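You operate a simulated robot arm through the tools that you are given. There is no shell and no other tool.

You run a simulated robot arm. Do the job below in one go: nothing can be reset, and whatever is moved stays where it is left.

JOB
Spool two turns of rope on to winch one at the pull on the reel card.
Fine: reel dial set and reel lever free before the first turn; isolator on, one-turn button, isolator off at the end.

The check looks at the end state, three seconds after you hand in, the way a careful person would. Anything else that was tipped, shoved, dropped, spilled or broken makes it a failure.

ROBOT AND FRAMES
A 7-joint arm with a two-finger parallel gripper, fixed in place. Base frame: the origin is at the foot of the arm, x ahead of it, y to its left, z up. Units: mm, degrees, N and s.
Its first joint turns from -149.0 to 149.0 degrees. Payload 3.43 kg.
Tool frame: the origin (TCP) lies between the finger pads and is the grasp point; the fingertips stand 30 mm ahead of it; z points along the fingers, y is the line along which they close. Largest opening 94 mm; finger width 28, thickness 10; the body of the gripper, 50 by 96 mm, starts 55 mm behind the TCP.
Orientation is that of the tool frame in the base frame, as a unit quaternion [w, x, y, z]. With the fingers straight down and closing along the base's y, the tool's x points along the base's -x, its y along +y and its z along -z.

CONTROLS
- The arm moves only by the tool step_arm. Its arguments are lists of equal length, an entry for each row: "dp": the shift along the tool's x, y, z in units of 300 mm (1.0 is 300 mm), a list of three; "turn": the turn, a rotation vector about the tool's x, y, z in units of 180 degrees (1.0 is 180 degrees), a list of three. In form: {"dp": [[tx, ty, tz], ...], "turn": [[rx, ry, rz], ...]}. A call has 1 to 20 rows; each row is the pose to reach, as a shift and turn from the pose commanded when the call began, along the tool's axes at that moment. "hand" is the finger opening in mm, from 0 to 94, set as the call begins (left out, the last holds). A call with a number of a shift or a turn outside -1 to 1 is refused whole. Rows are played at 5 a second. More than 50 mm and 8.6 degrees between two rows, or a gripper value outside its range, and nothing of the call is played. A pose out of reach is approached as far as the arm can. The call stops where the force on the tool passes 70 N (or 10 N more than at its start, if that is more) or the arm is blocked; 0.2 s more then pass. The fingers move at their own pace (about 45 mm/s each) and stop on an object; they squeeze with about 33 N. The grip force told is the motor's: it shows also when the fingers shut on nothing. Time passes only in rows, and 0.2 s behind the last, so rows that repeat a pose let the fingers close. The reply holds the time, the measured pose of the TCP, the force on the tool along the base axes, the opening and the grip force, in the units named above and with some noise, with the torque about the TCP (base axes, N m) and any sound that the robot's microphone picked up.
- Cameras (640 x 400 px; columns grow to the right, rows downward): "scene" is fixed at [400.8, -500.2, 1488.2]; the picture's right is [0.66, -0.75, 0.00], its down [-0.44, -0.39, -0.81] and it looks along [0.61, 0.53, -0.59] (base axes); focal length 313 px, centre (320, 200). "wrist" rides on the gripper at [76, 14, -102] in the tool frame; the picture's right is [-0.18, 0.98, 0.00], its down [-0.75, -0.14, -0.64] and it looks along [-0.63, -0.12, 0.77] (tool axes); focal length 243 px, centre (320, 200). There is no depth. A picture from a camera that has moved, and an enlarged one, comes with that camera's place and axes in the base frame and with its lens.
- camera(camera): a new picture of that camera. It takes no simulated time.
- close_up(camera, box): a new picture of the part [left, top, right, bottom] of that camera's present view, enlarged. It takes no simulated time.
- job_done(): hands the job in; it is judged then, once.

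Places have to be worked out from the pictures, the camera data and where the tool is seen. Open the gripper and draw the arm clear of the work before you hand the job in, unless the task says otherwise.

The tools are called after "Call:" as a command line: name --argument value ..., lists and objects as JSON in quotes. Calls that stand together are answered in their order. step_arm: Moves the arm, as the interface text tells. Its arguments: {"type":"object","properties":{"dp":{"type":"array"},"turn":{"type":"array"},"hand":{"type":"number"}},"required":["dp","turn"]} The other tools are called the same way: camera (camera) takes a picture; close_up (camera, box) takes an enlarged picture of a part of a camera's view; job_done () hands the job in.

At the start:

```text
t: 0.0
tcp_pos: [896.2, 416.7, 1100.4]
ee_rot: [-0.001, 0.0, 1.0, 0.0]
contact_force: [0.0, 0.1, -0.1]
moment: [0.01, 0.01, -0.03]
opening: 94.2
gripper_force: 0.0
```

scene: 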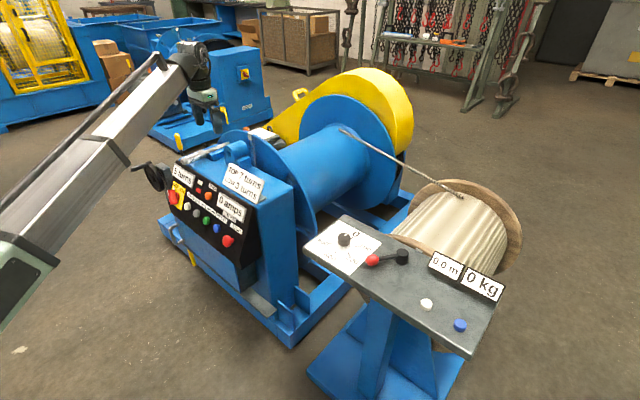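
wrist: 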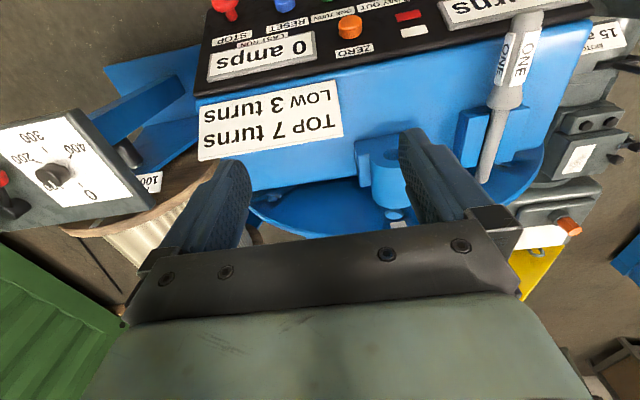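

I'll start with close looks at the panel, reel stand and surroundings before moving anything.

Call:
close_up --camera "scene" --box '[130, 130, 290, 270]'

Call:
close_up --camera "scene" --box '[290, 200, 510, 350]'

Call:
close_up --camera "wrist" --box '[180, 0, 420, 150]'

Call:
close_up --camera "wrist" --box '[400, 0, 640, 150]'

Call:
close_up --camera "wrist" --box '[0, 90, 240, 240]'

Call:
close_up --camera "scene" --box '[140, 30, 300, 130]'

```text
2.86 times, centred on (210, 200) of scene
camera zoom: at [400.8, -500.2, 1488.2], right [0.66, -0.75, 0.0], down [-0.44, -0.39, -0.81], along [0.61, 0.53, -0.59], focal length 894 px, centre (634, 200)
```

zoom: 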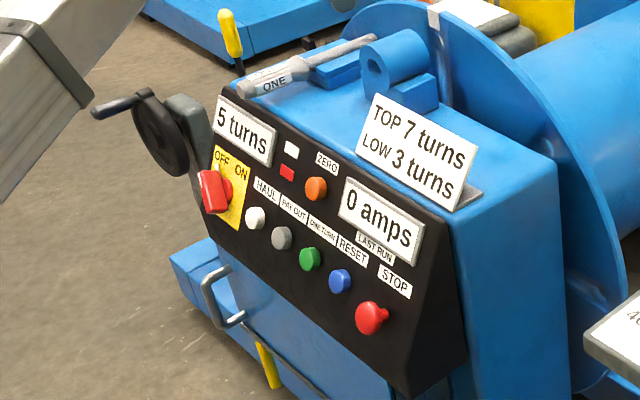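

```text
2.67 times, centred on (400, 275) of scene
camera zoom: at [400.8, -500.2, 1488.2], right [0.66, -0.75, 0.0], down [-0.44, -0.39, -0.81], along [0.61, 0.53, -0.59], focal length 835 px, centre (107, 0)
```

zoom: 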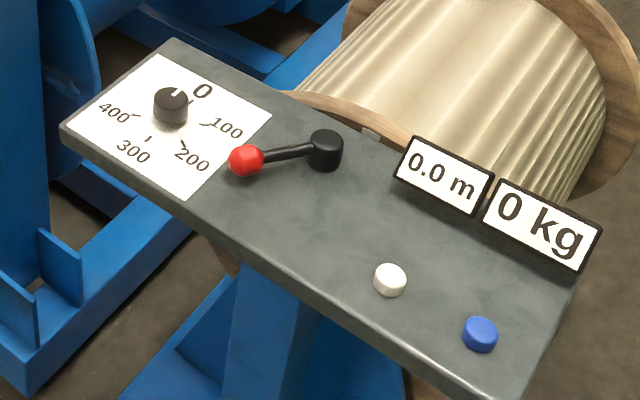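

```text
2.67 times, centred on (300, 75) of wrist
camera zoom: at [820.5, 430.7, 1202.3], right [0.18, 0.98, 0.0], down [0.75, -0.14, 0.64], along [0.63, -0.12, -0.77], focal length 647 px, centre (373, 533)
```

zoom: 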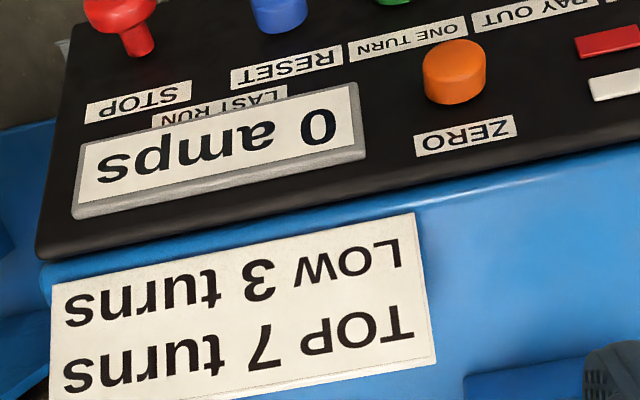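

```text
2.67 times, centred on (520, 75) of wrist
camera zoom: at [820.5, 430.7, 1202.3], right [0.18, 0.98, 0.0], down [0.75, -0.14, 0.64], along [0.63, -0.12, -0.77], focal length 647 px, centre (-213, 533)
```

zoom: 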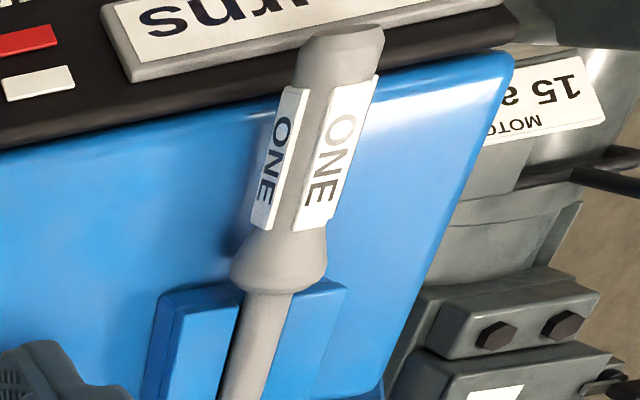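

```text
2.67 times, centred on (120, 165) of wrist
camera zoom: at [820.5, 430.7, 1202.3], right [0.18, 0.98, 0.0], down [0.75, -0.14, 0.64], along [0.63, -0.12, -0.77], focal length 647 px, centre (853, 293)
```

zoom: 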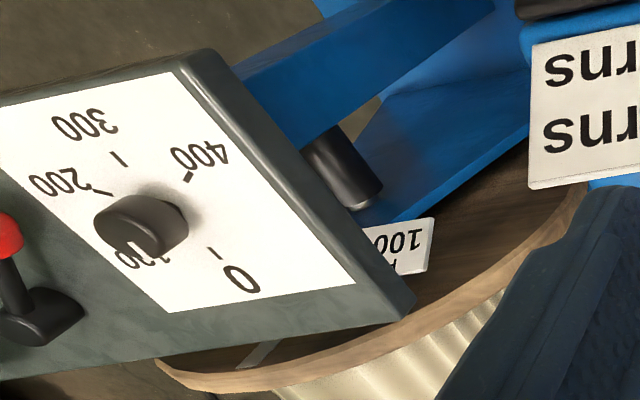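

```text
4.00 times, centred on (220, 80) of scene
camera zoom: at [400.8, -500.2, 1488.2], right [0.66, -0.75, 0.0], down [-0.44, -0.39, -0.81], along [0.61, 0.53, -0.59], focal length 1252 px, centre (720, 680)
```

zoom: 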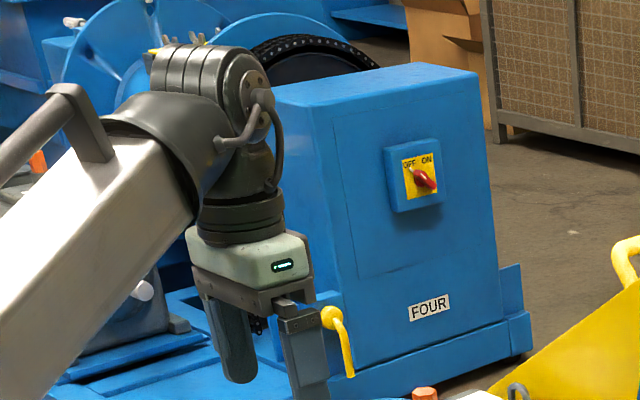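

Panel orange ZERO knob triangulates to about (860, 466, 788), the reel dial to about (977, -96, 830). The reel card ("…100…") sits behind the stand, so I'll move the wrist over to read it.

Call:
step_arm --dp '[[0.05, -0.12, 0.05], [0.1, -0.24, 0.1], [0.16, -0.36, 0.16], [0.21, -0.48, 0.21], [0.27, -0.6, 0.27], [0.32, -0.72, 0.33]]' --turn '[[0, 0, 0], [0, 0, 0], [0, 0, 0], [0, 0, 0], [0, 0, 0], [0, 0, 0]]'

Call:
camera --camera "wrist"

Call:
camera --camera "scene"

```text
t: 1.4
tcp_pos: [799.4, 199.8, 1000.6]
ee_rot: [0.0, 0.0, 1.0, 0.0]
contact_force: [-0.1, -0.6, -0.1]
moment: [-0.01, 0.0, 0.01]
opening: 93.9
gripper_force: 0.0
```

```text
taken
camera wrist: at [724.2, 213.8, 1102.9], right [0.18, 0.98, 0.0], down [0.75, -0.14, 0.64], along [0.63, -0.12, -0.77], focal length 243 px, centre (320, 200)
```

wrist: 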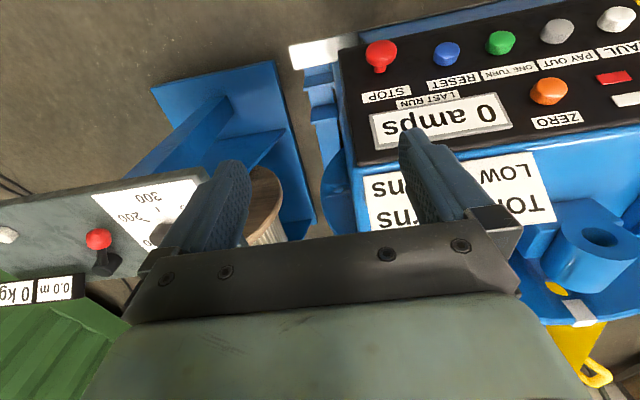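

```text
taken
```

scene: 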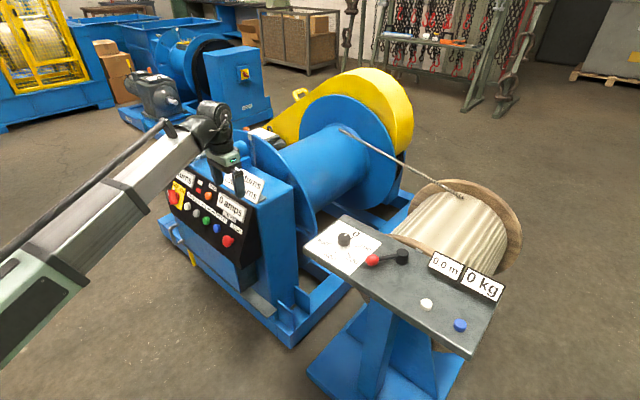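

The fingers block the view of the card. I'll yaw the tool 45° so the wrist camera looks toward the reel from the winch side.

Call:
step_arm --dp '[[-0.05, -0.01, -0.03], [-0.1, -0.02, -0.06], [-0.16, -0.025, -0.08], [-0.21, -0.03, -0.11], [-0.26, -0.04, -0.13], [-0.316, -0.047, -0.16]]' --turn '[[0, 0, 0.042], [0, 0, 0.083], [0, 0, 0.125], [0, 0, 0.167], [0, 0, 0.208], [0, 0, 0.25]]'

Call:
camera --camera "wrist"

```text
t: 2.8
tcp_pos: [896.1, 186.7, 1050.3]
ee_rot: [0.0, 0.384, 0.923, 0.0]
contact_force: [0.3, 0.5, -0.3]
moment: [0.0, 0.0, 0.02]
opening: 93.9
gripper_force: 0.0
```

```text
taken
camera wrist: at [852.5, 250.4, 1151.9], right [0.83, 0.56, 0.0], down [0.43, -0.63, 0.64], along [0.36, -0.53, -0.77], focal length 243 px, centre (320, 200)
```

wrist: 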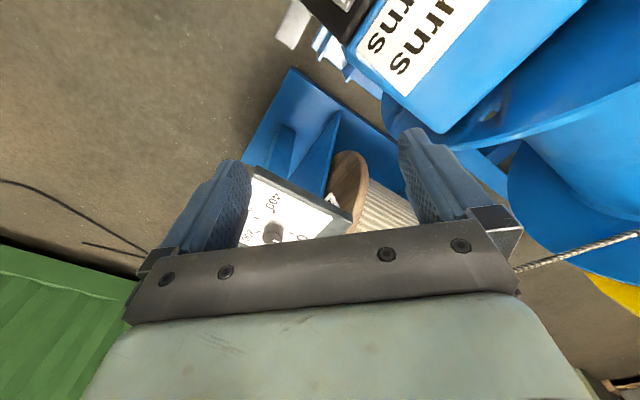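

The card faces the robot side of the reel flange, so I need to look along +x from further left and lower. I yaw back and move there.

Call:
step_arm --dp '[[0.107, 0.08, 0.025], [0.215, 0.16, 0.05], [0.322, 0.241, 0.074], [0.43, 0.322, 0.1], [0.537, 0.402, 0.124], [0.645, 0.483, 0.148], [0.752, 0.563, 0.173]]' --turn '[[0, 0, -0.036], [0, 0, -0.071], [0, 0, -0.107], [0, 0, -0.143], [0, 0, -0.179], [0, 0, -0.214], [0, 0, -0.25]]'

Call:
camera --camera "wrist"

Call:
close_up --camera "wrist" --box '[60, 120, 220, 220]'

```text
t: 4.4
tcp_pos: [853.3, 464.6, 998.3]
ee_rot: [0.0, 0.0, 1.0, 0.0]
contact_force: [-0.4, 0.4, -0.2]
moment: [0.02, -0.01, -0.01]
opening: 93.7
gripper_force: 0.0
```

```text
taken
camera wrist: at [779.0, 479.2, 1099.6], right [0.18, 0.98, 0.0], down [0.75, -0.14, 0.64], along [0.63, -0.12, -0.77], focal length 243 px, centre (320, 200)
```

wrist: 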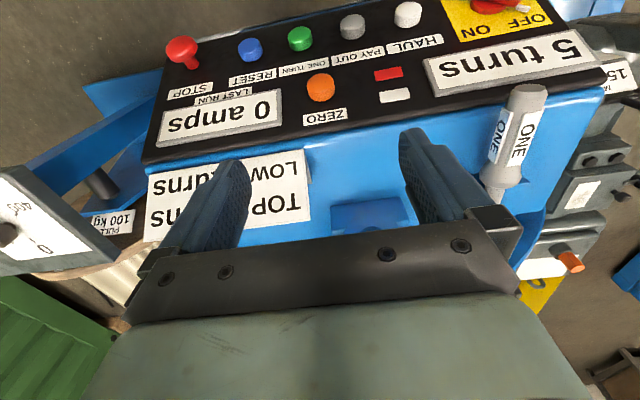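

```text
4.00 times, centred on (140, 170) of wrist
camera zoom: at [779.0, 479.2, 1099.6], right [0.18, 0.98, 0.0], down [0.75, -0.14, 0.64], along [0.63, -0.12, -0.77], focal length 970 px, centre (1040, 320)
```

zoom: 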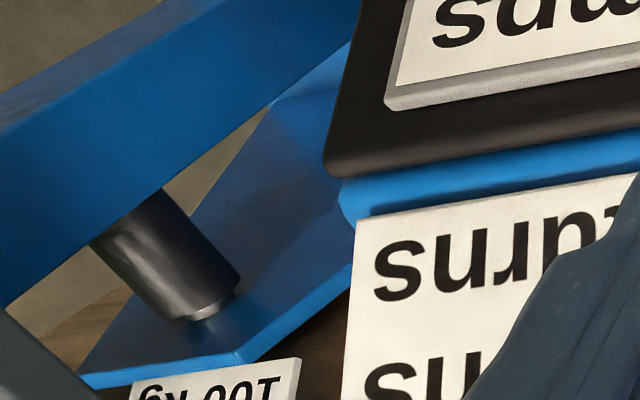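

The card appears to read "PULL 100 kg". I'll zoom on it, and on the panel items.

Call:
close_up --camera "wrist" --box '[60, 190, 172, 260]'

Call:
close_up --camera "wrist" --box '[360, 0, 600, 150]'

Call:
close_up --camera "wrist" --box '[480, 50, 640, 150]'

Call:
close_up --camera "wrist" --box '[480, 150, 640, 350]'

```text
5.71 times, centred on (116, 225) of wrist
camera zoom: at [779.0, 479.2, 1099.6], right [0.18, 0.98, 0.0], down [0.75, -0.14, 0.64], along [0.63, -0.12, -0.77], focal length 1386 px, centre (1486, 57)
```

zoom: 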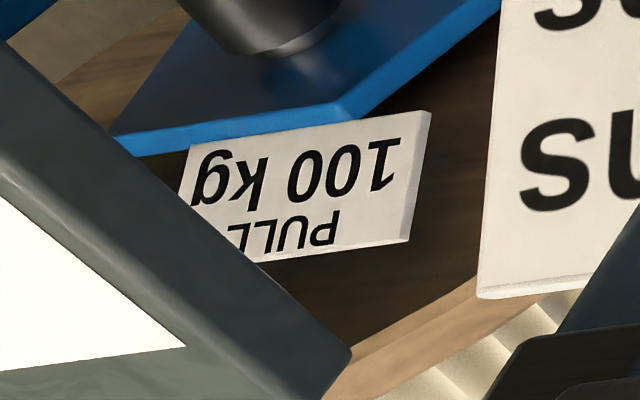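

```text
2.67 times, centred on (480, 75) of wrist
camera zoom: at [779.0, 479.2, 1099.6], right [0.18, 0.98, 0.0], down [0.75, -0.14, 0.64], along [0.63, -0.12, -0.77], focal length 647 px, centre (-107, 533)
```

zoom: 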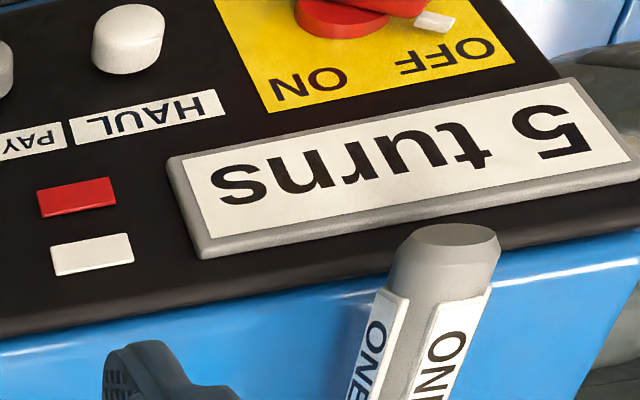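

```text
4.00 times, centred on (560, 100) of wrist
camera zoom: at [779.0, 479.2, 1099.6], right [0.18, 0.98, 0.0], down [0.75, -0.14, 0.64], along [0.63, -0.12, -0.77], focal length 970 px, centre (-640, 600)
```

zoom: 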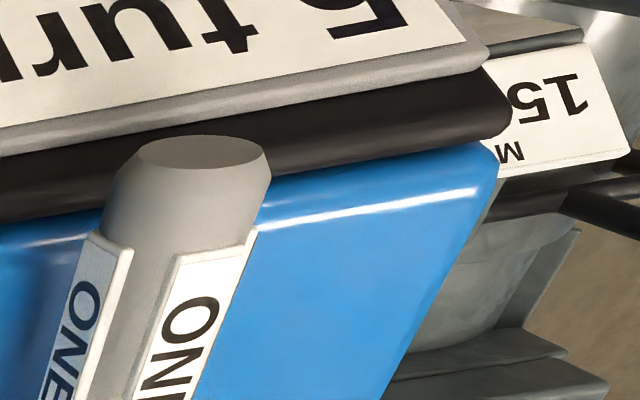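

```text
2.00 times, centred on (560, 250) of wrist
camera zoom: at [779.0, 479.2, 1099.6], right [0.18, 0.98, 0.0], down [0.75, -0.14, 0.64], along [0.63, -0.12, -0.77], focal length 485 px, centre (-160, 100)
```

zoom: 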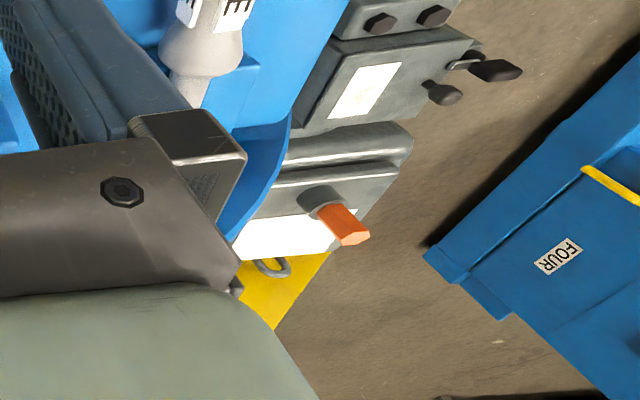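

The card reads PULL 100 kg. Before acting I want to see the gearbox side of the winch for other levers or pins.

Call:
step_arm --dp '[[0.085, 0.103, -0.03], [0.17, 0.206, -0.06], [0.255, 0.309, -0.09], [0.34, 0.412, -0.12], [0.425, 0.514, -0.15], [0.51, 0.617, -0.173]]' --turn '[[0, 0, 0], [0, 0, 0], [0, 0, 0], [0, 0, 0], [0, 0, 0], [0, 0, 0]]'

Call:
camera --camera "wrist"

Call:
camera --camera "scene"

```text
t: 5.8
tcp_pos: [703.1, 649.3, 1049.0]
ee_rot: [-0.001, 0.001, 1.0, 0.0]
contact_force: [0.6, 0.8, -0.2]
moment: [0.04, 0.01, 0.04]
opening: 93.9
gripper_force: 0.1
```

```text
taken
camera wrist: at [627.0, 663.5, 1151.6], right [0.19, 0.98, 0.0], down [0.75, -0.14, 0.64], along [0.63, -0.12, -0.77], focal length 243 px, centre (320, 200)
```

wrist: 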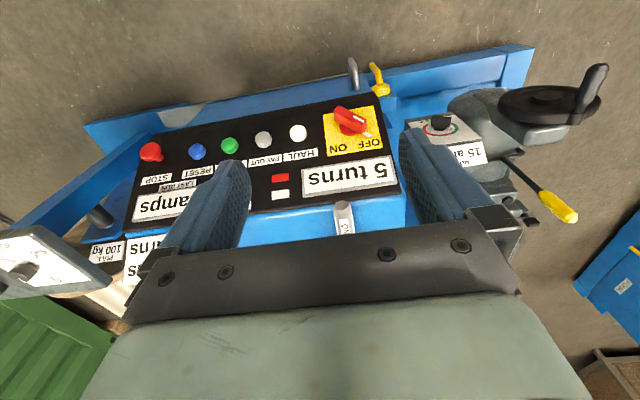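

```text
taken
```

scene: 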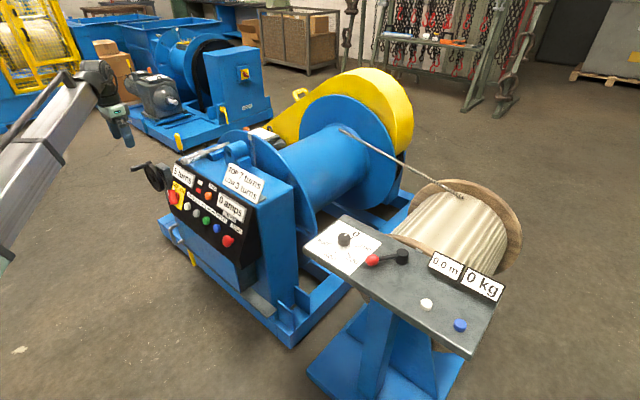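

Call:
close_up --camera "wrist" --box '[390, 60, 600, 240]'

Call:
close_up --camera "wrist" --box '[120, 80, 400, 240]'

Call:
close_up --camera "scene" --box '[140, 110, 320, 220]'

Call:
close_up --camera "wrist" --box '[300, 40, 460, 170]'

```text
2.22 times, centred on (495, 150) of wrist
camera zoom: at [627.0, 663.5, 1151.6], right [0.19, 0.98, 0.0], down [0.75, -0.14, 0.64], along [0.63, -0.12, -0.77], focal length 539 px, centre (-69, 311)
```

zoom: 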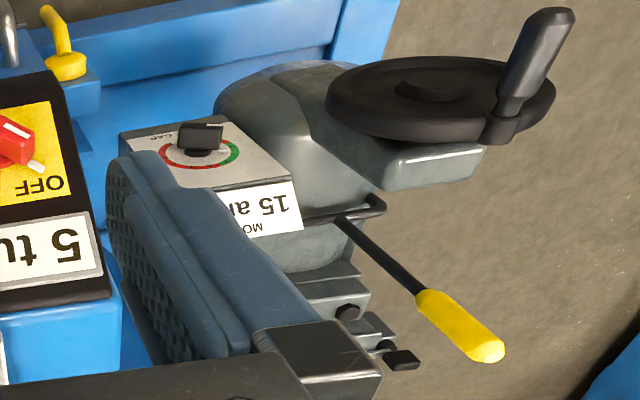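

```text
2.29 times, centred on (260, 160) of wrist
camera zoom: at [627.0, 663.5, 1151.6], right [0.19, 0.98, 0.0], down [0.75, -0.14, 0.64], along [0.63, -0.12, -0.77], focal length 555 px, centre (457, 291)
```

zoom: 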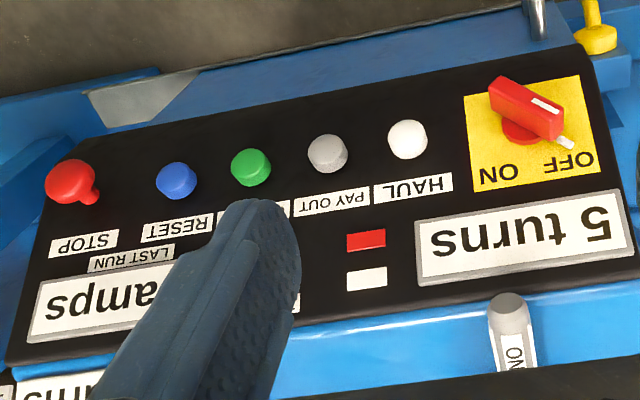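

```text
3.56 times, centred on (230, 165) of scene
camera zoom: at [400.8, -500.2, 1488.2], right [0.66, -0.75, 0.0], down [-0.44, -0.39, -0.81], along [0.61, 0.53, -0.59], focal length 1113 px, centre (640, 324)
```

zoom: 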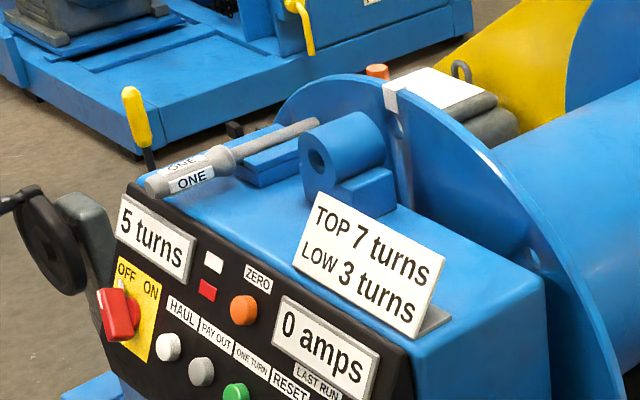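

```text
3.08 times, centred on (380, 105) of wrist
camera zoom: at [627.0, 663.5, 1151.6], right [0.19, 0.98, 0.0], down [0.75, -0.14, 0.64], along [0.63, -0.12, -0.77], focal length 746 px, centre (135, 492)
```

zoom: 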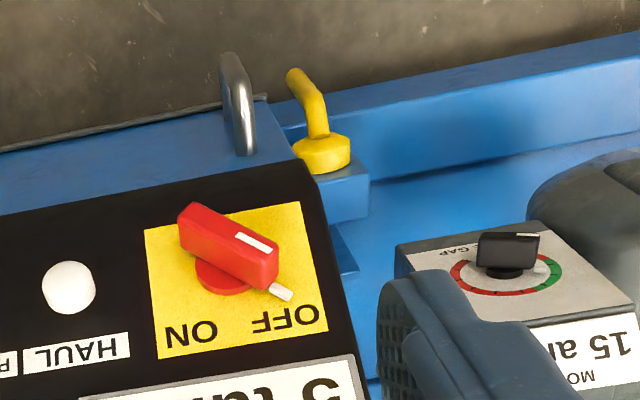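

Winch one: isolator OFF, brake/handwheel at the side, the ONE pin is in its rest block (drum not pinned). Now I go over to the reel stand for a detailed view of the dial and lever.

Call:
step_arm --dp '[[-0.047, -0.15, -0.005], [-0.093, -0.3, -0.01], [-0.14, -0.45, -0.01], [-0.187, -0.6, -0.015], [-0.233, -0.75, -0.02], [-0.28, -0.9, -0.02]]' --turn '[[0, 0, 0], [0, 0, 0], [0, 0, 0], [0, 0, 0], [0, 0, 0], [0, 0, 0]]'

Call:
step_arm --dp '[[-0.047, -0.15, -0.005], [-0.093, -0.3, -0.01], [-0.14, -0.45, -0.01], [-0.187, -0.6, -0.015], [-0.233, -0.75, -0.02], [-0.28, -0.9, -0.02]]' --turn '[[0, 0, 0], [0, 0, 0], [0, 0, 0], [0, 0, 0], [0, 0, 0], [0, 0, 0]]'

Call:
step_arm --dp '[[-0.047, -0.15, -0.005], [-0.093, -0.3, -0.01], [-0.14, -0.45, -0.01], [-0.187, -0.6, -0.015], [-0.233, -0.75, -0.02], [-0.28, -0.9, -0.02]]' --turn '[[0, 0, 0], [0, 0, 0], [0, 0, 0], [0, 0, 0], [0, 0, 0], [0, 0, 0]]'

Call:
camera --camera "wrist"

```text
t: 7.2
tcp_pos: [785.8, 380.9, 1055.0]
ee_rot: [0.001, 0.001, 1.0, -0.001]
contact_force: [0.2, 1.8, -0.1]
moment: [-0.01, 0.0, -0.01]
opening: 94.0
gripper_force: 0.1
```

```text
t: 8.6
tcp_pos: [869.6, 111.1, 1062.1]
ee_rot: [-0.001, 0.0, 1.0, 0.0]
contact_force: [0.1, 0.2, 0.0]
moment: [-0.05, -0.02, 0.0]
opening: 94.0
gripper_force: 0.0
```

```text
t: 10.0
tcp_pos: [955.0, -160.0, 1068.9]
ee_rot: [-0.001, 0.0, 1.0, 0.0]
contact_force: [-0.4, 0.6, 0.4]
moment: [-0.02, 0.0, 0.0]
opening: 94.0
gripper_force: 0.1
```

```text
taken
camera wrist: at [879.5, -145.2, 1170.2], right [0.18, 0.98, 0.0], down [0.75, -0.14, 0.64], along [0.63, -0.12, -0.77], focal length 243 px, centre (320, 200)
```

wrist: 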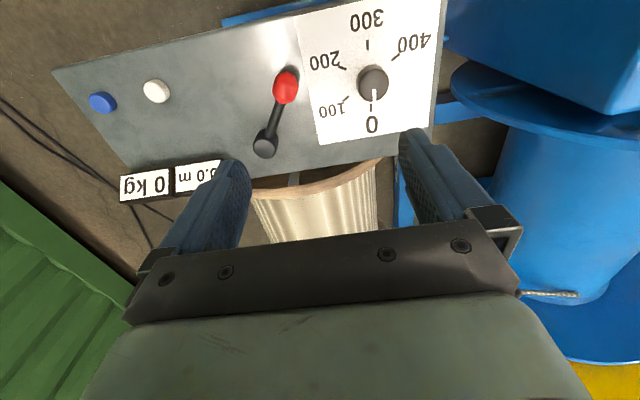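

Call:
close_up --camera "wrist" --box '[230, 0, 450, 140]'

Call:
close_up --camera "wrist" --box '[230, 50, 390, 200]'

```text
2.86 times, centred on (340, 70) of wrist
camera zoom: at [879.5, -145.2, 1170.2], right [0.18, 0.98, 0.0], down [0.75, -0.14, 0.64], along [0.63, -0.12, -0.77], focal length 693 px, centre (263, 571)
```

zoom: 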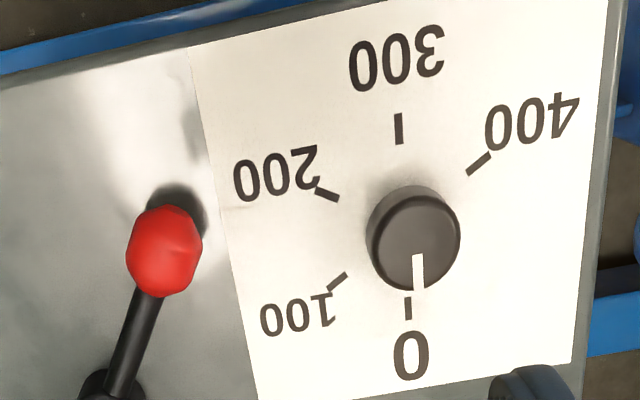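

```text
2.67 times, centred on (310, 125) of wrist
camera zoom: at [879.5, -145.2, 1170.2], right [0.18, 0.98, 0.0], down [0.75, -0.14, 0.64], along [0.63, -0.12, -0.77], focal length 647 px, centre (347, 400)
```

zoom: 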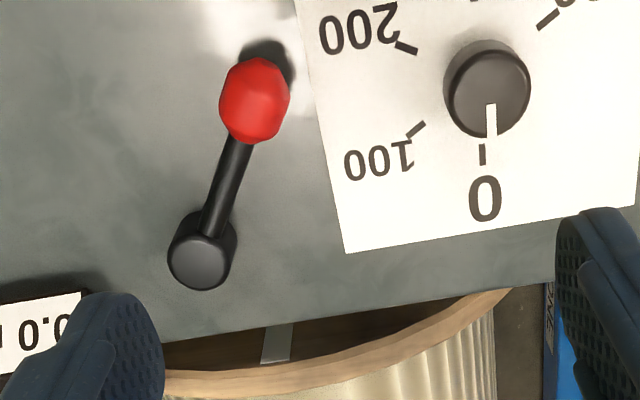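

The dial reads 0 with 60° per 100; the lever points toward the dial, and there's a metal strip between stand and reel flange that may be its locking bolt. I'll zoom there.

Call:
close_up --camera "scene" --box '[370, 220, 460, 280]'

Call:
close_up --camera "wrist" --box '[250, 150, 400, 240]'

```text
6.67 times, centred on (415, 250) of scene
camera zoom: at [400.8, -500.2, 1488.2], right [0.66, -0.75, 0.0], down [-0.44, -0.39, -0.81], along [0.61, 0.53, -0.59], focal length 2087 px, centre (-313, -133)
```

zoom: 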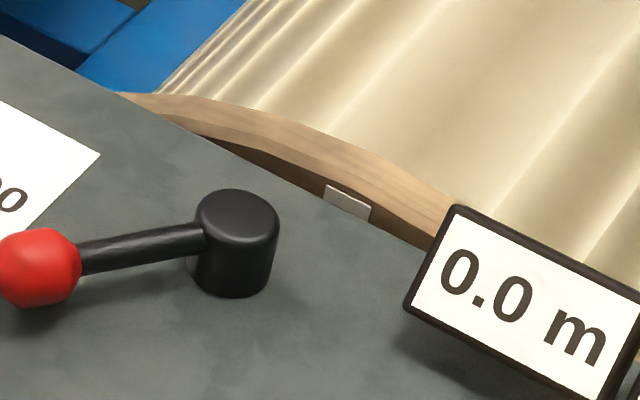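

```text
4.27 times, centred on (325, 195) of wrist
camera zoom: at [879.5, -145.2, 1170.2], right [0.18, 0.98, 0.0], down [0.75, -0.14, 0.64], along [0.63, -0.12, -0.77], focal length 1035 px, centre (299, 221)
```

zoom: 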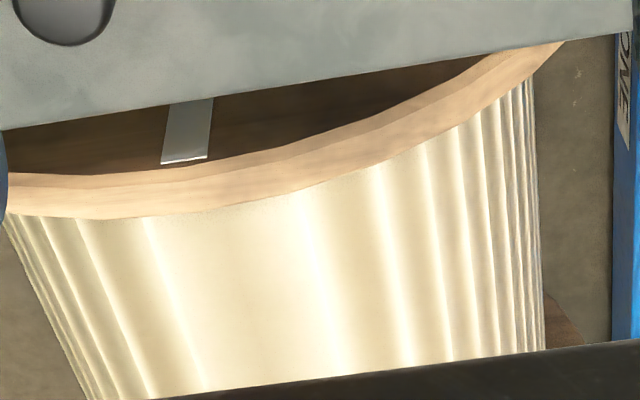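

The plate is level at z≈805; knob centre ≈(977,-97), ~41 mm diameter, top ≈833; red ball ≈(962,-208,828). I hover above the knob with the tool pre-turned -30° so the 60° clockwise turn is centred.

Call:
step_arm --dp '[[-0.018, 0.052, 0.115], [-0.037, 0.105, 0.23], [-0.055, 0.157, 0.345], [-0.0733, 0.21, 0.463]]' --turn '[[0, 0, -0.042], [0, 0, -0.083], [0, 0, -0.125], [0, 0, -0.1667]]'

Call:
camera --camera "wrist"

Call:
camera --camera "scene"

```text
t: 11.0
tcp_pos: [975.9, -97.6, 927.6]
ee_rot: [0.0, -0.259, 0.966, 0.0]
contact_force: [0.1, 0.1, 0.1]
moment: [-0.03, -0.01, 0.0]
opening: 93.9
gripper_force: 0.1
```

```text
taken
camera wrist: at [903.9, -123.2, 1029.5], right [-0.33, 0.94, 0.0], down [0.72, 0.26, 0.64], along [0.61, 0.21, -0.77], focal length 243 px, centre (320, 200)
```

wrist: 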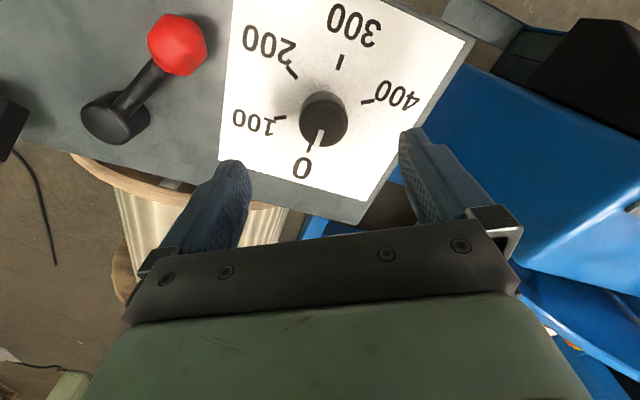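

```text
taken
```

scene: 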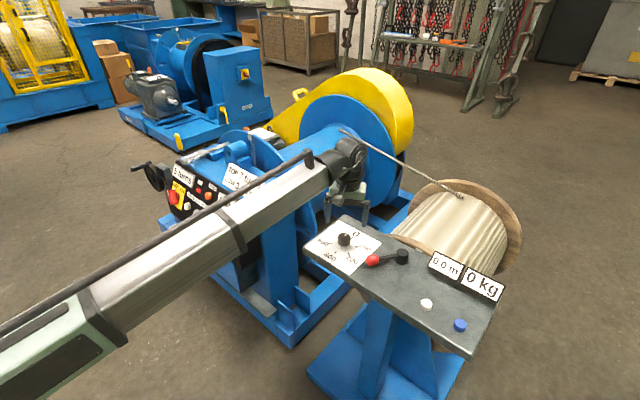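

The knob is nearly on the tool axis. I zoom for fine alignment.

Call:
close_up --camera "wrist" --box '[270, 70, 382, 170]'

```text
4.00 times, centred on (326, 120) of wrist
camera zoom: at [903.9, -123.2, 1029.5], right [-0.33, 0.94, 0.0], down [0.72, 0.26, 0.64], along [0.61, 0.21, -0.77], focal length 970 px, centre (296, 520)
```

zoom: 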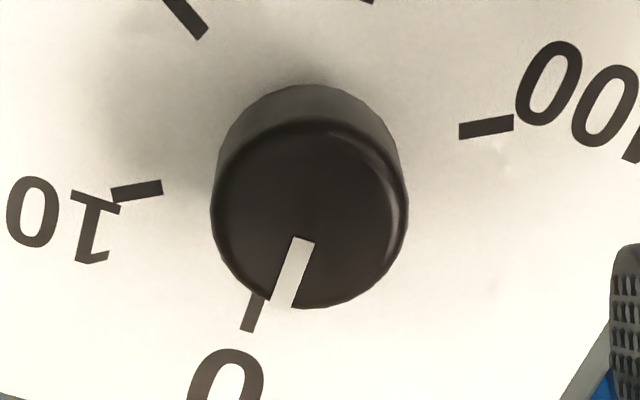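

Knob centre is about 4 mm toward tool −x and 3 mm toward +y of the axis. I correct this and descend to TCP z≈842.

Call:
step_arm --dp '[[-0.0133, 0.0097, 0.0], [-0.0133, 0.0097, 0.09], [-0.0133, 0.0097, 0.18], [-0.0133, 0.0097, 0.25], [-0.0133, 0.0097, 0.282]]' --turn '[[0, 0, 0], [0, 0, 0], [0, 0, 0], [0, 0, 0], [0, 0, 0]]'

Call:
camera --camera "wrist"

Call:
close_up --camera "scene" --box '[290, 170, 450, 290]'

```text
t: 12.2
tcp_pos: [977.8, -92.1, 845.0]
ee_rot: [0.001, -0.259, 0.966, 0.0]
contact_force: [0.2, 0.5, -0.2]
moment: [-0.01, 0.0, -0.04]
opening: 93.9
gripper_force: 0.0
```

```text
taken
camera wrist: at [904.7, -118.4, 945.9], right [-0.33, 0.94, 0.0], down [0.72, 0.25, 0.64], along [0.61, 0.21, -0.77], focal length 243 px, centre (320, 200)
```

wrist: 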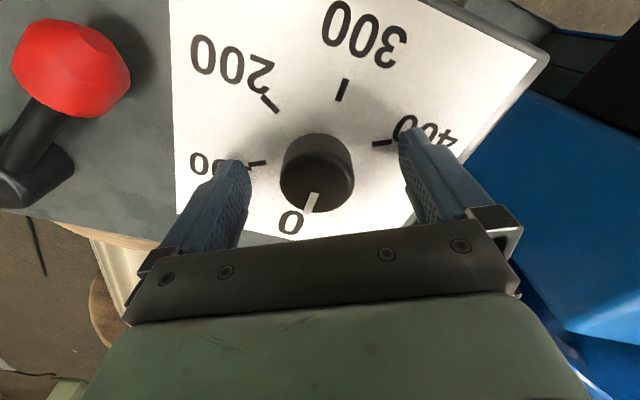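

```text
3.33 times, centred on (370, 230) of scene
camera zoom: at [400.8, -500.2, 1488.2], right [0.66, -0.75, 0.0], down [-0.44, -0.39, -0.81], along [0.61, 0.53, -0.59], focal length 1043 px, centre (153, 100)
```

zoom: 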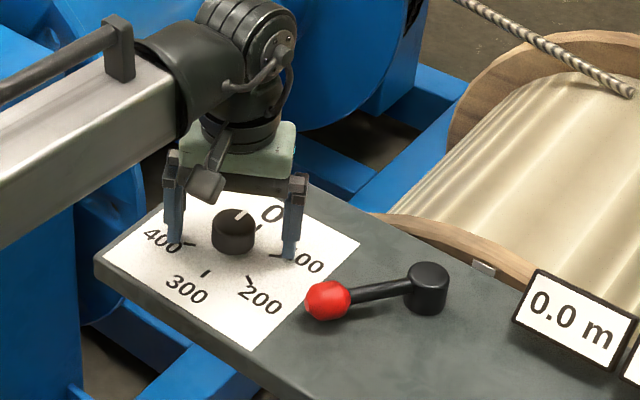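

Fingers straddle the knob well. I shift 1.5 mm and close on it.

Call:
step_arm --dp '[[-0.005, -0.005, 0.008], [-0.005, -0.005, 0.008], [-0.005, -0.005, 0.008], [-0.005, -0.005, 0.008], [-0.005, -0.005, 0.008], [-0.005, -0.005, 0.008]]' --turn '[[0, 0, 0], [0, 0, 0], [0, 0, 0], [0, 0, 0], [0, 0, 0], [0, 0, 0]]' --hand 25

Call:
camera --camera "wrist"

```text
t: 13.6
tcp_pos: [978.2, -92.9, 840.6]
ee_rot: [0.0, -0.259, 0.966, -0.001]
contact_force: [-2.1, 2.2, -1.5]
moment: [0.04, 0.0, -0.03]
opening: 40.6
gripper_force: 45.1
```

```text
taken
camera wrist: at [906.6, -118.6, 943.6], right [-0.33, 0.94, 0.0], down [0.72, 0.25, 0.64], along [0.61, 0.21, -0.77], focal length 243 px, centre (320, 200)
```

wrist: 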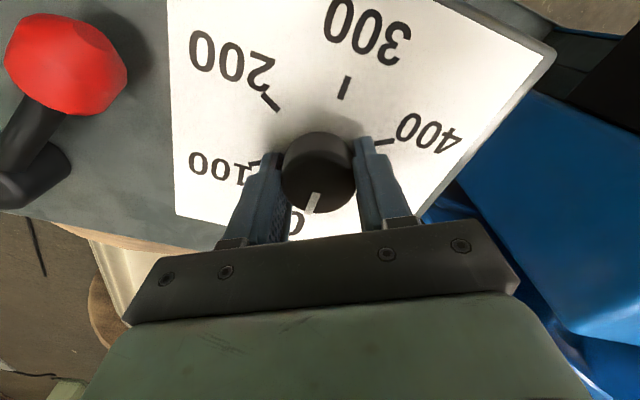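

Gripped at 40.6 mm. Now turn 60° clockwise seen from above (+z of tool) to 100.

Call:
step_arm --dp '[[0, 0, 0], [0, 0, 0], [0, 0, 0], [0, 0, 0], [0, 0, 0], [0, 0, 0], [0, 0, 0], [0, 0, 0], [0, 0, 0], [0, 0, 0]]' --turn '[[0, 0, 0.0333], [0, 0, 0.0667], [0, 0, 0.1], [0, 0, 0.1333], [0, 0, 0.1667], [0, 0, 0.2], [0, 0, 0.2333], [0, 0, 0.2667], [0, 0, 0.3], [0, 0, 0.3333]]'

Call:
camera --camera "wrist"

Call:
close_up --camera "scene" --box '[290, 200, 510, 350]'

```text
t: 15.8
tcp_pos: [978.7, -96.3, 840.9]
ee_rot: [0.0, 0.261, 0.965, -0.004]
contact_force: [-13.7, -35.1, 0.2]
moment: [0.73, 0.52, 0.14]
opening: 40.0
gripper_force: 44.8
```

```text
taken
camera wrist: at [920.6, -44.5, 943.4], right [0.65, 0.76, -0.01], down [0.58, -0.5, 0.64], along [0.48, -0.42, -0.77], focal length 243 px, centre (320, 200)
```

wrist: 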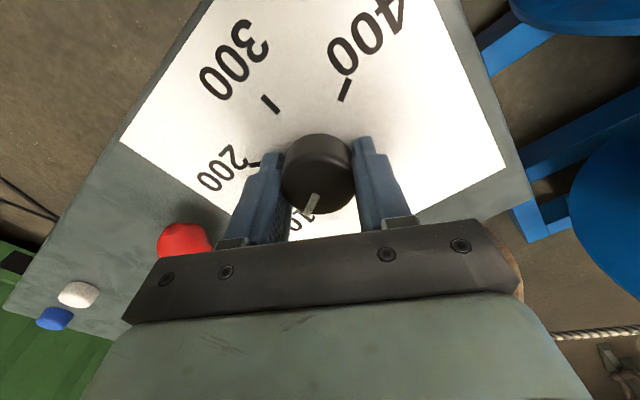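

```text
2.67 times, centred on (400, 275) of scene
camera zoom: at [400.8, -500.2, 1488.2], right [0.66, -0.75, 0.0], down [-0.44, -0.39, -0.81], along [0.61, 0.53, -0.59], focal length 835 px, centre (107, 0)
```

zoom: 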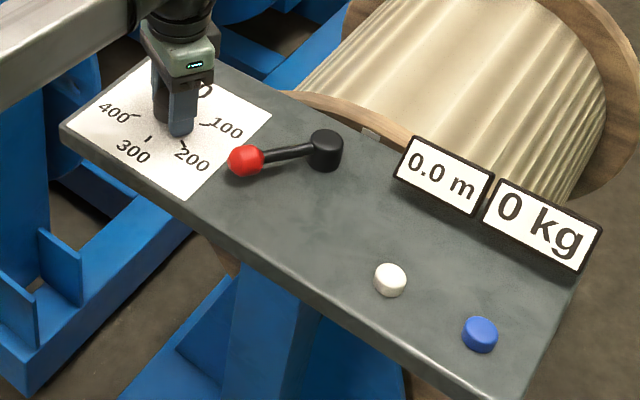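

The pointer moved with the gripper to the 100 tick. I'll release and lift to verify.

Call:
step_arm --dp '[[0, 0, 0], [0, 0, 0], [0, 0, 0], [0, 0, 0], [0, 0, -0.1], [0, 0, -0.2], [0, 0, -0.3]]' --turn '[[0, 0, 0], [0, 0, 0], [0, 0, 0], [0, 0, 0], [0, 0, 0], [0, 0, 0], [0, 0, 0]]' --hand 94

Call:
close_up --camera "wrist" --box '[240, 50, 400, 190]'

Call:
camera --camera "wrist"

```text
t: 17.4
tcp_pos: [978.8, -93.8, 930.8]
ee_rot: [0.0, 0.258, 0.966, 0.0]
contact_force: [0.5, 0.1, -0.2]
moment: [-0.04, -0.01, 0.02]
opening: 94.1
gripper_force: 0.1
```

```text
2.86 times, centred on (320, 120) of wrist
camera zoom: at [920.8, -42.8, 1033.6], right [0.65, 0.76, 0.0], down [0.58, -0.5, 0.64], along [0.49, -0.42, -0.77], focal length 693 px, centre (320, 429)
```

zoom: 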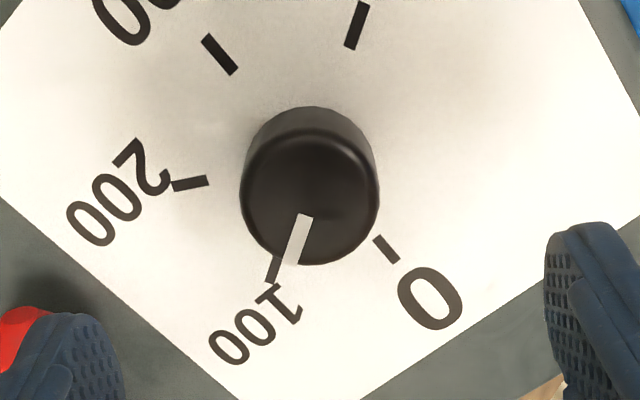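

```text
taken
camera wrist: at [920.8, -42.8, 1033.6], right [0.65, 0.76, 0.0], down [0.58, -0.5, 0.64], along [0.49, -0.42, -0.77], focal length 243 px, centre (320, 200)
```

wrist: 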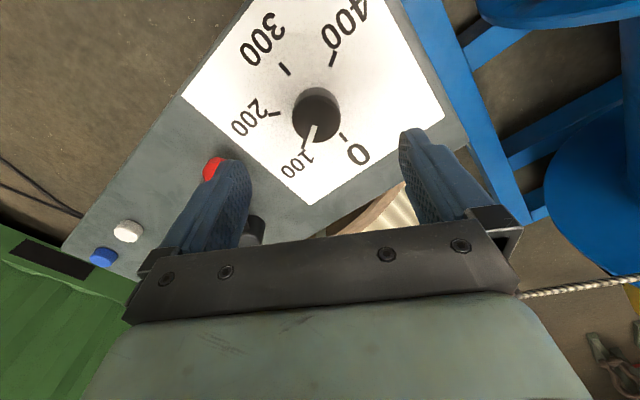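

Dial pointer sits on the 100 tick. Now the lever: ball ≈(963,-210,828), hub ≈(1028,-262). I hover over the ball with fingers straddling the lever.

Call:
step_arm --dp '[[-0.049, -0.12, 0], [-0.098, -0.241, 0], [-0.147, -0.362, 0]]' --turn '[[0, 0, 0], [0, 0, 0], [0, 0, 0]]' --hand 70

Call:
camera --camera "wrist"

Call:
close_up --camera "wrist" --box '[240, 50, 400, 230]'

```text
t: 18.2
tcp_pos: [964.6, -209.0, 930.6]
ee_rot: [0.0, 0.259, 0.966, 0.0]
contact_force: [-0.4, -0.4, -0.2]
moment: [-0.04, -0.01, 0.01]
opening: 69.8
gripper_force: 0.0
```

```text
taken
camera wrist: at [905.8, -158.6, 1033.3], right [0.65, 0.76, 0.0], down [0.58, -0.5, 0.64], along [0.49, -0.42, -0.77], focal length 243 px, centre (320, 200)
```

wrist: 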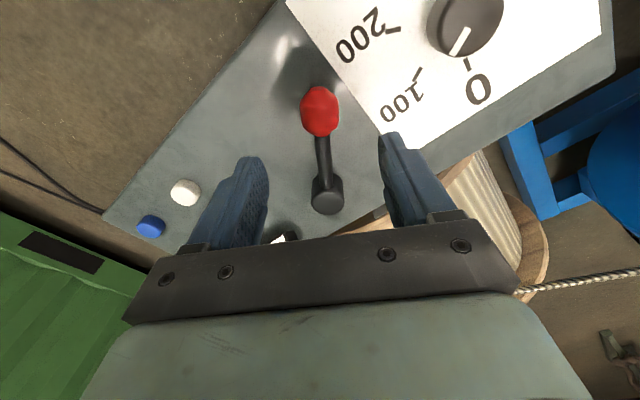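

```text
2.22 times, centred on (320, 140) of wrist
camera zoom: at [905.8, -158.6, 1033.3], right [0.65, 0.76, 0.0], down [0.58, -0.5, 0.64], along [0.49, -0.42, -0.77], focal length 539 px, centre (320, 333)
```

zoom: 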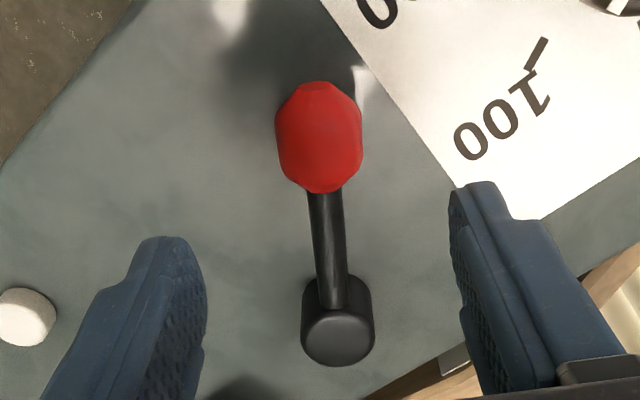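

The ball is centred between the fingers (≈5 mm offset along the bar). I descend to straddle it and narrow the fingers with slack.

Call:
step_arm --dp '[[0.016, 0, 0.1], [0.016, 0, 0.2], [0.016, 0, 0.27], [0.016, 0, 0.3], [0.016, 0, 0.3]]' --turn '[[0, 0, 0], [0, 0, 0], [0, 0, 0], [0, 0, 0], [0, 0, 0]]'

Call:
step_arm --dp '[[0, 0, 0], [0, 0, 0], [0, 0, 0]]' --turn '[[0, 0, 0], [0, 0, 0], [0, 0, 0]]' --hand 44

Call:
camera --camera "wrist"

Call:
close_up --camera "scene" --box '[320, 190, 480, 300]'

```text
t: 19.4
tcp_pos: [958.9, -207.3, 842.7]
ee_rot: [0.0, 0.259, 0.966, 0.0]
contact_force: [-0.2, 0.8, -0.2]
moment: [0.0, 0.02, -0.01]
opening: 70.0
gripper_force: 0.1
```

```text
t: 20.2
tcp_pos: [960.0, -207.8, 841.2]
ee_rot: [0.0, 0.259, 0.966, -0.001]
contact_force: [-0.3, -0.2, 0.5]
moment: [0.0, 0.01, -0.02]
opening: 43.9
gripper_force: 0.0
```

```text
taken
camera wrist: at [901.2, -156.3, 943.6], right [0.65, 0.76, 0.0], down [0.58, -0.5, 0.64], along [0.49, -0.42, -0.77], focal length 243 px, centre (320, 200)
```

wrist: 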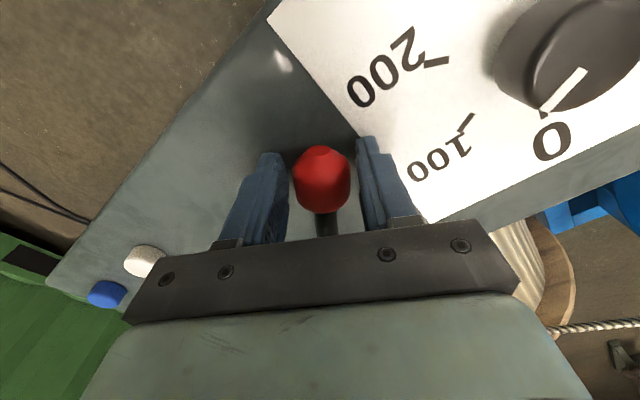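

```text
3.64 times, centred on (400, 245) of scene
camera zoom: at [400.8, -500.2, 1488.2], right [0.66, -0.75, 0.0], down [-0.44, -0.39, -0.81], along [0.61, 0.53, -0.59], focal length 1138 px, centre (29, 36)
```

zoom: 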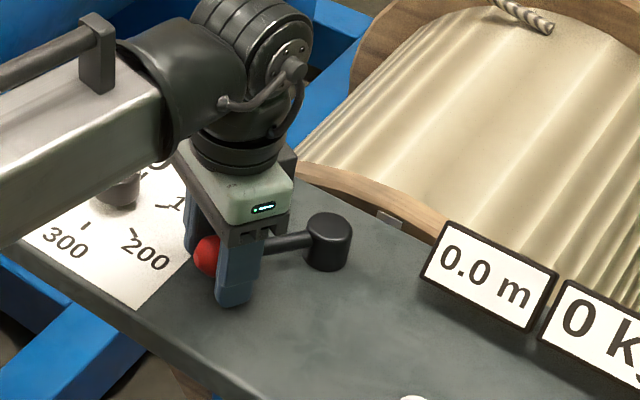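

Fingers straddle the ball with ~4 mm slack each side. I first nudge it ~20° toward −y around the hub and watch the force.

Call:
step_arm --dp '[[0.0015, -0.02, 0], [0.003, -0.04, 0], [0.002, -0.06, 0], [0.001, -0.081, 0], [0.001, -0.081, 0]]' --turn '[[0, 0, -0.022], [0, 0, -0.044], [0, 0, -0.067], [0, 0, -0.089], [0, 0, -0.089]]'

Call:
camera --camera "wrist"

Call:
close_up --camera "scene" --box '[320, 190, 480, 300]'

```text
t: 21.4
tcp_pos: [946.9, -228.5, 840.9]
ee_rot: [0.0, 0.121, 0.993, 0.0]
contact_force: [2.3, 0.8, 0.0]
moment: [0.04, 0.03, 0.01]
opening: 44.6
gripper_force: 0.7
```

```text
taken
camera wrist: at [877.1, -195.3, 943.2], right [0.41, 0.91, 0.0], down [0.7, -0.32, 0.64], along [0.58, -0.27, -0.77], focal length 243 px, centre (320, 200)
```

wrist: 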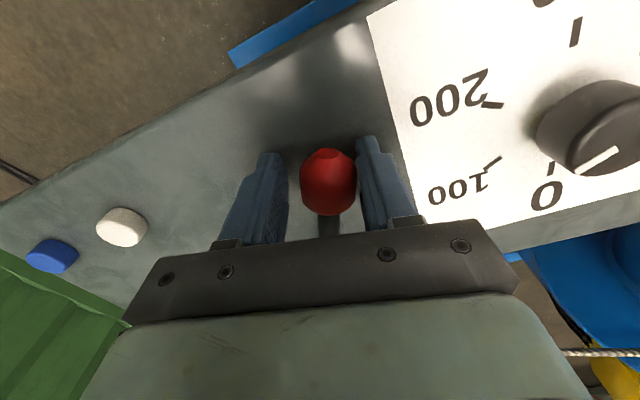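

```text
3.64 times, centred on (400, 245) of scene
camera zoom: at [400.8, -500.2, 1488.2], right [0.66, -0.75, 0.0], down [-0.44, -0.39, -0.81], along [0.61, 0.53, -0.59], focal length 1138 px, centre (29, 36)
```

zoom: 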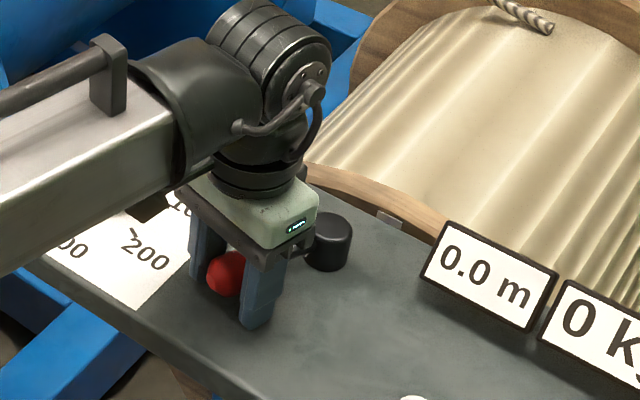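

The lever swings freely toward −y (about 2 N). I continue along the arc in chunks, looking for the stop.

Call:
step_arm --dp '[[0.0015, -0.02, 0], [0.003, -0.04, 0], [0.002, -0.06, 0], [0.001, -0.081, 0], [-0.003, -0.1, 0], [-0.007, -0.12, 0]]' --turn '[[0, 0, -0.022], [0, 0, -0.044], [0, 0, -0.067], [0, 0, -0.089], [0, 0, -0.111], [0, 0, -0.133]]'

Call:
camera --camera "wrist"

Call:
close_up --camera "scene" --box '[320, 190, 480, 300]'

```text
t: 22.8
tcp_pos: [940.4, -263.8, 842.0]
ee_rot: [0.0, -0.087, 0.996, 0.0]
contact_force: [0.4, 0.6, 0.1]
moment: [0.02, 0.0, 0.01]
opening: 44.4
gripper_force: 0.0
```

```text
taken
camera wrist: at [863.3, -262.1, 943.6], right [0.01, 1.0, 0.0], down [0.77, -0.01, 0.64], along [0.64, -0.01, -0.77], focal length 243 px, centre (320, 200)
```

wrist: 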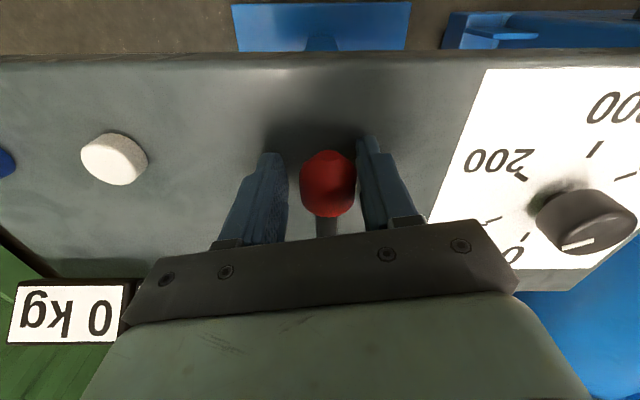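

```text
3.64 times, centred on (400, 245) of scene
camera zoom: at [400.8, -500.2, 1488.2], right [0.66, -0.75, 0.0], down [-0.44, -0.39, -0.81], along [0.61, 0.53, -0.59], focal length 1138 px, centre (29, 36)
```

zoom: 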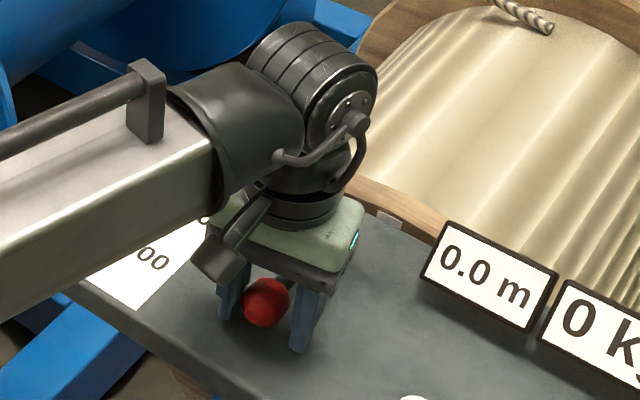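

Still no stop at about 180°. Continue.

Call:
step_arm --dp '[[0.0015, -0.02, 0], [0.003, -0.04, 0], [0.002, -0.06, 0], [0.001, -0.081, 0], [-0.003, -0.1, 0], [-0.007, -0.12, 0]]' --turn '[[0, 0, -0.022], [0, 0, -0.044], [0, 0, -0.067], [0, 0, -0.089], [0, 0, -0.111], [0, 0, -0.133]]'

Call:
camera --camera "wrist"

Call:
close_up --camera "scene" --box '[320, 190, 480, 300]'

```text
t: 24.2
tcp_pos: [947.8, -298.8, 841.7]
ee_rot: [0.0, -0.293, 0.956, 0.0]
contact_force: [0.3, 0.2, -0.1]
moment: [0.01, 0.0, -0.03]
opening: 44.8
gripper_force: 0.4
```

```text
taken
camera wrist: at [878.4, -328.7, 943.6], right [-0.4, 0.92, 0.0], down [0.7, 0.3, 0.64], along [0.59, 0.25, -0.77], focal length 243 px, centre (320, 200)
```

wrist: 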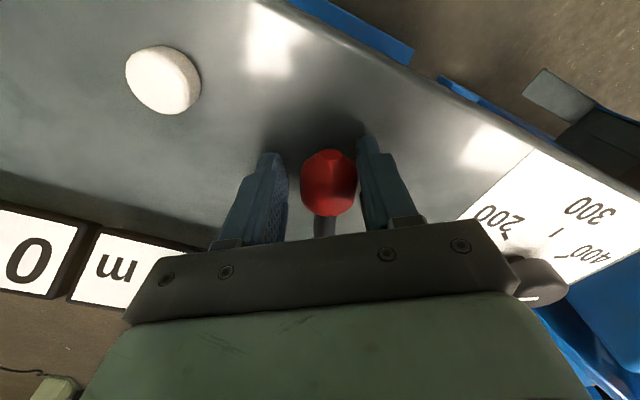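

```text
3.64 times, centred on (400, 245) of scene
camera zoom: at [400.8, -500.2, 1488.2], right [0.66, -0.75, 0.0], down [-0.44, -0.39, -0.81], along [0.61, 0.53, -0.59], focal length 1138 px, centre (29, 36)
```

zoom: 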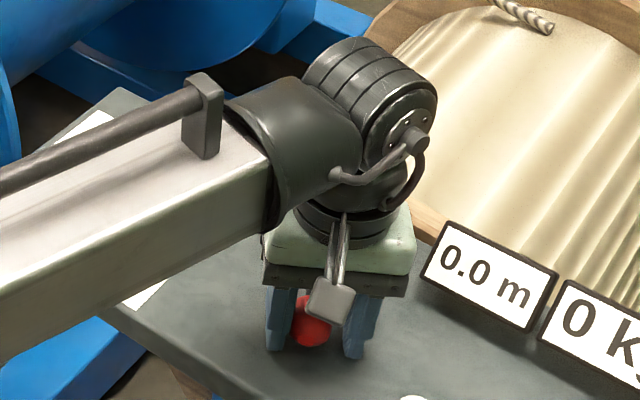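

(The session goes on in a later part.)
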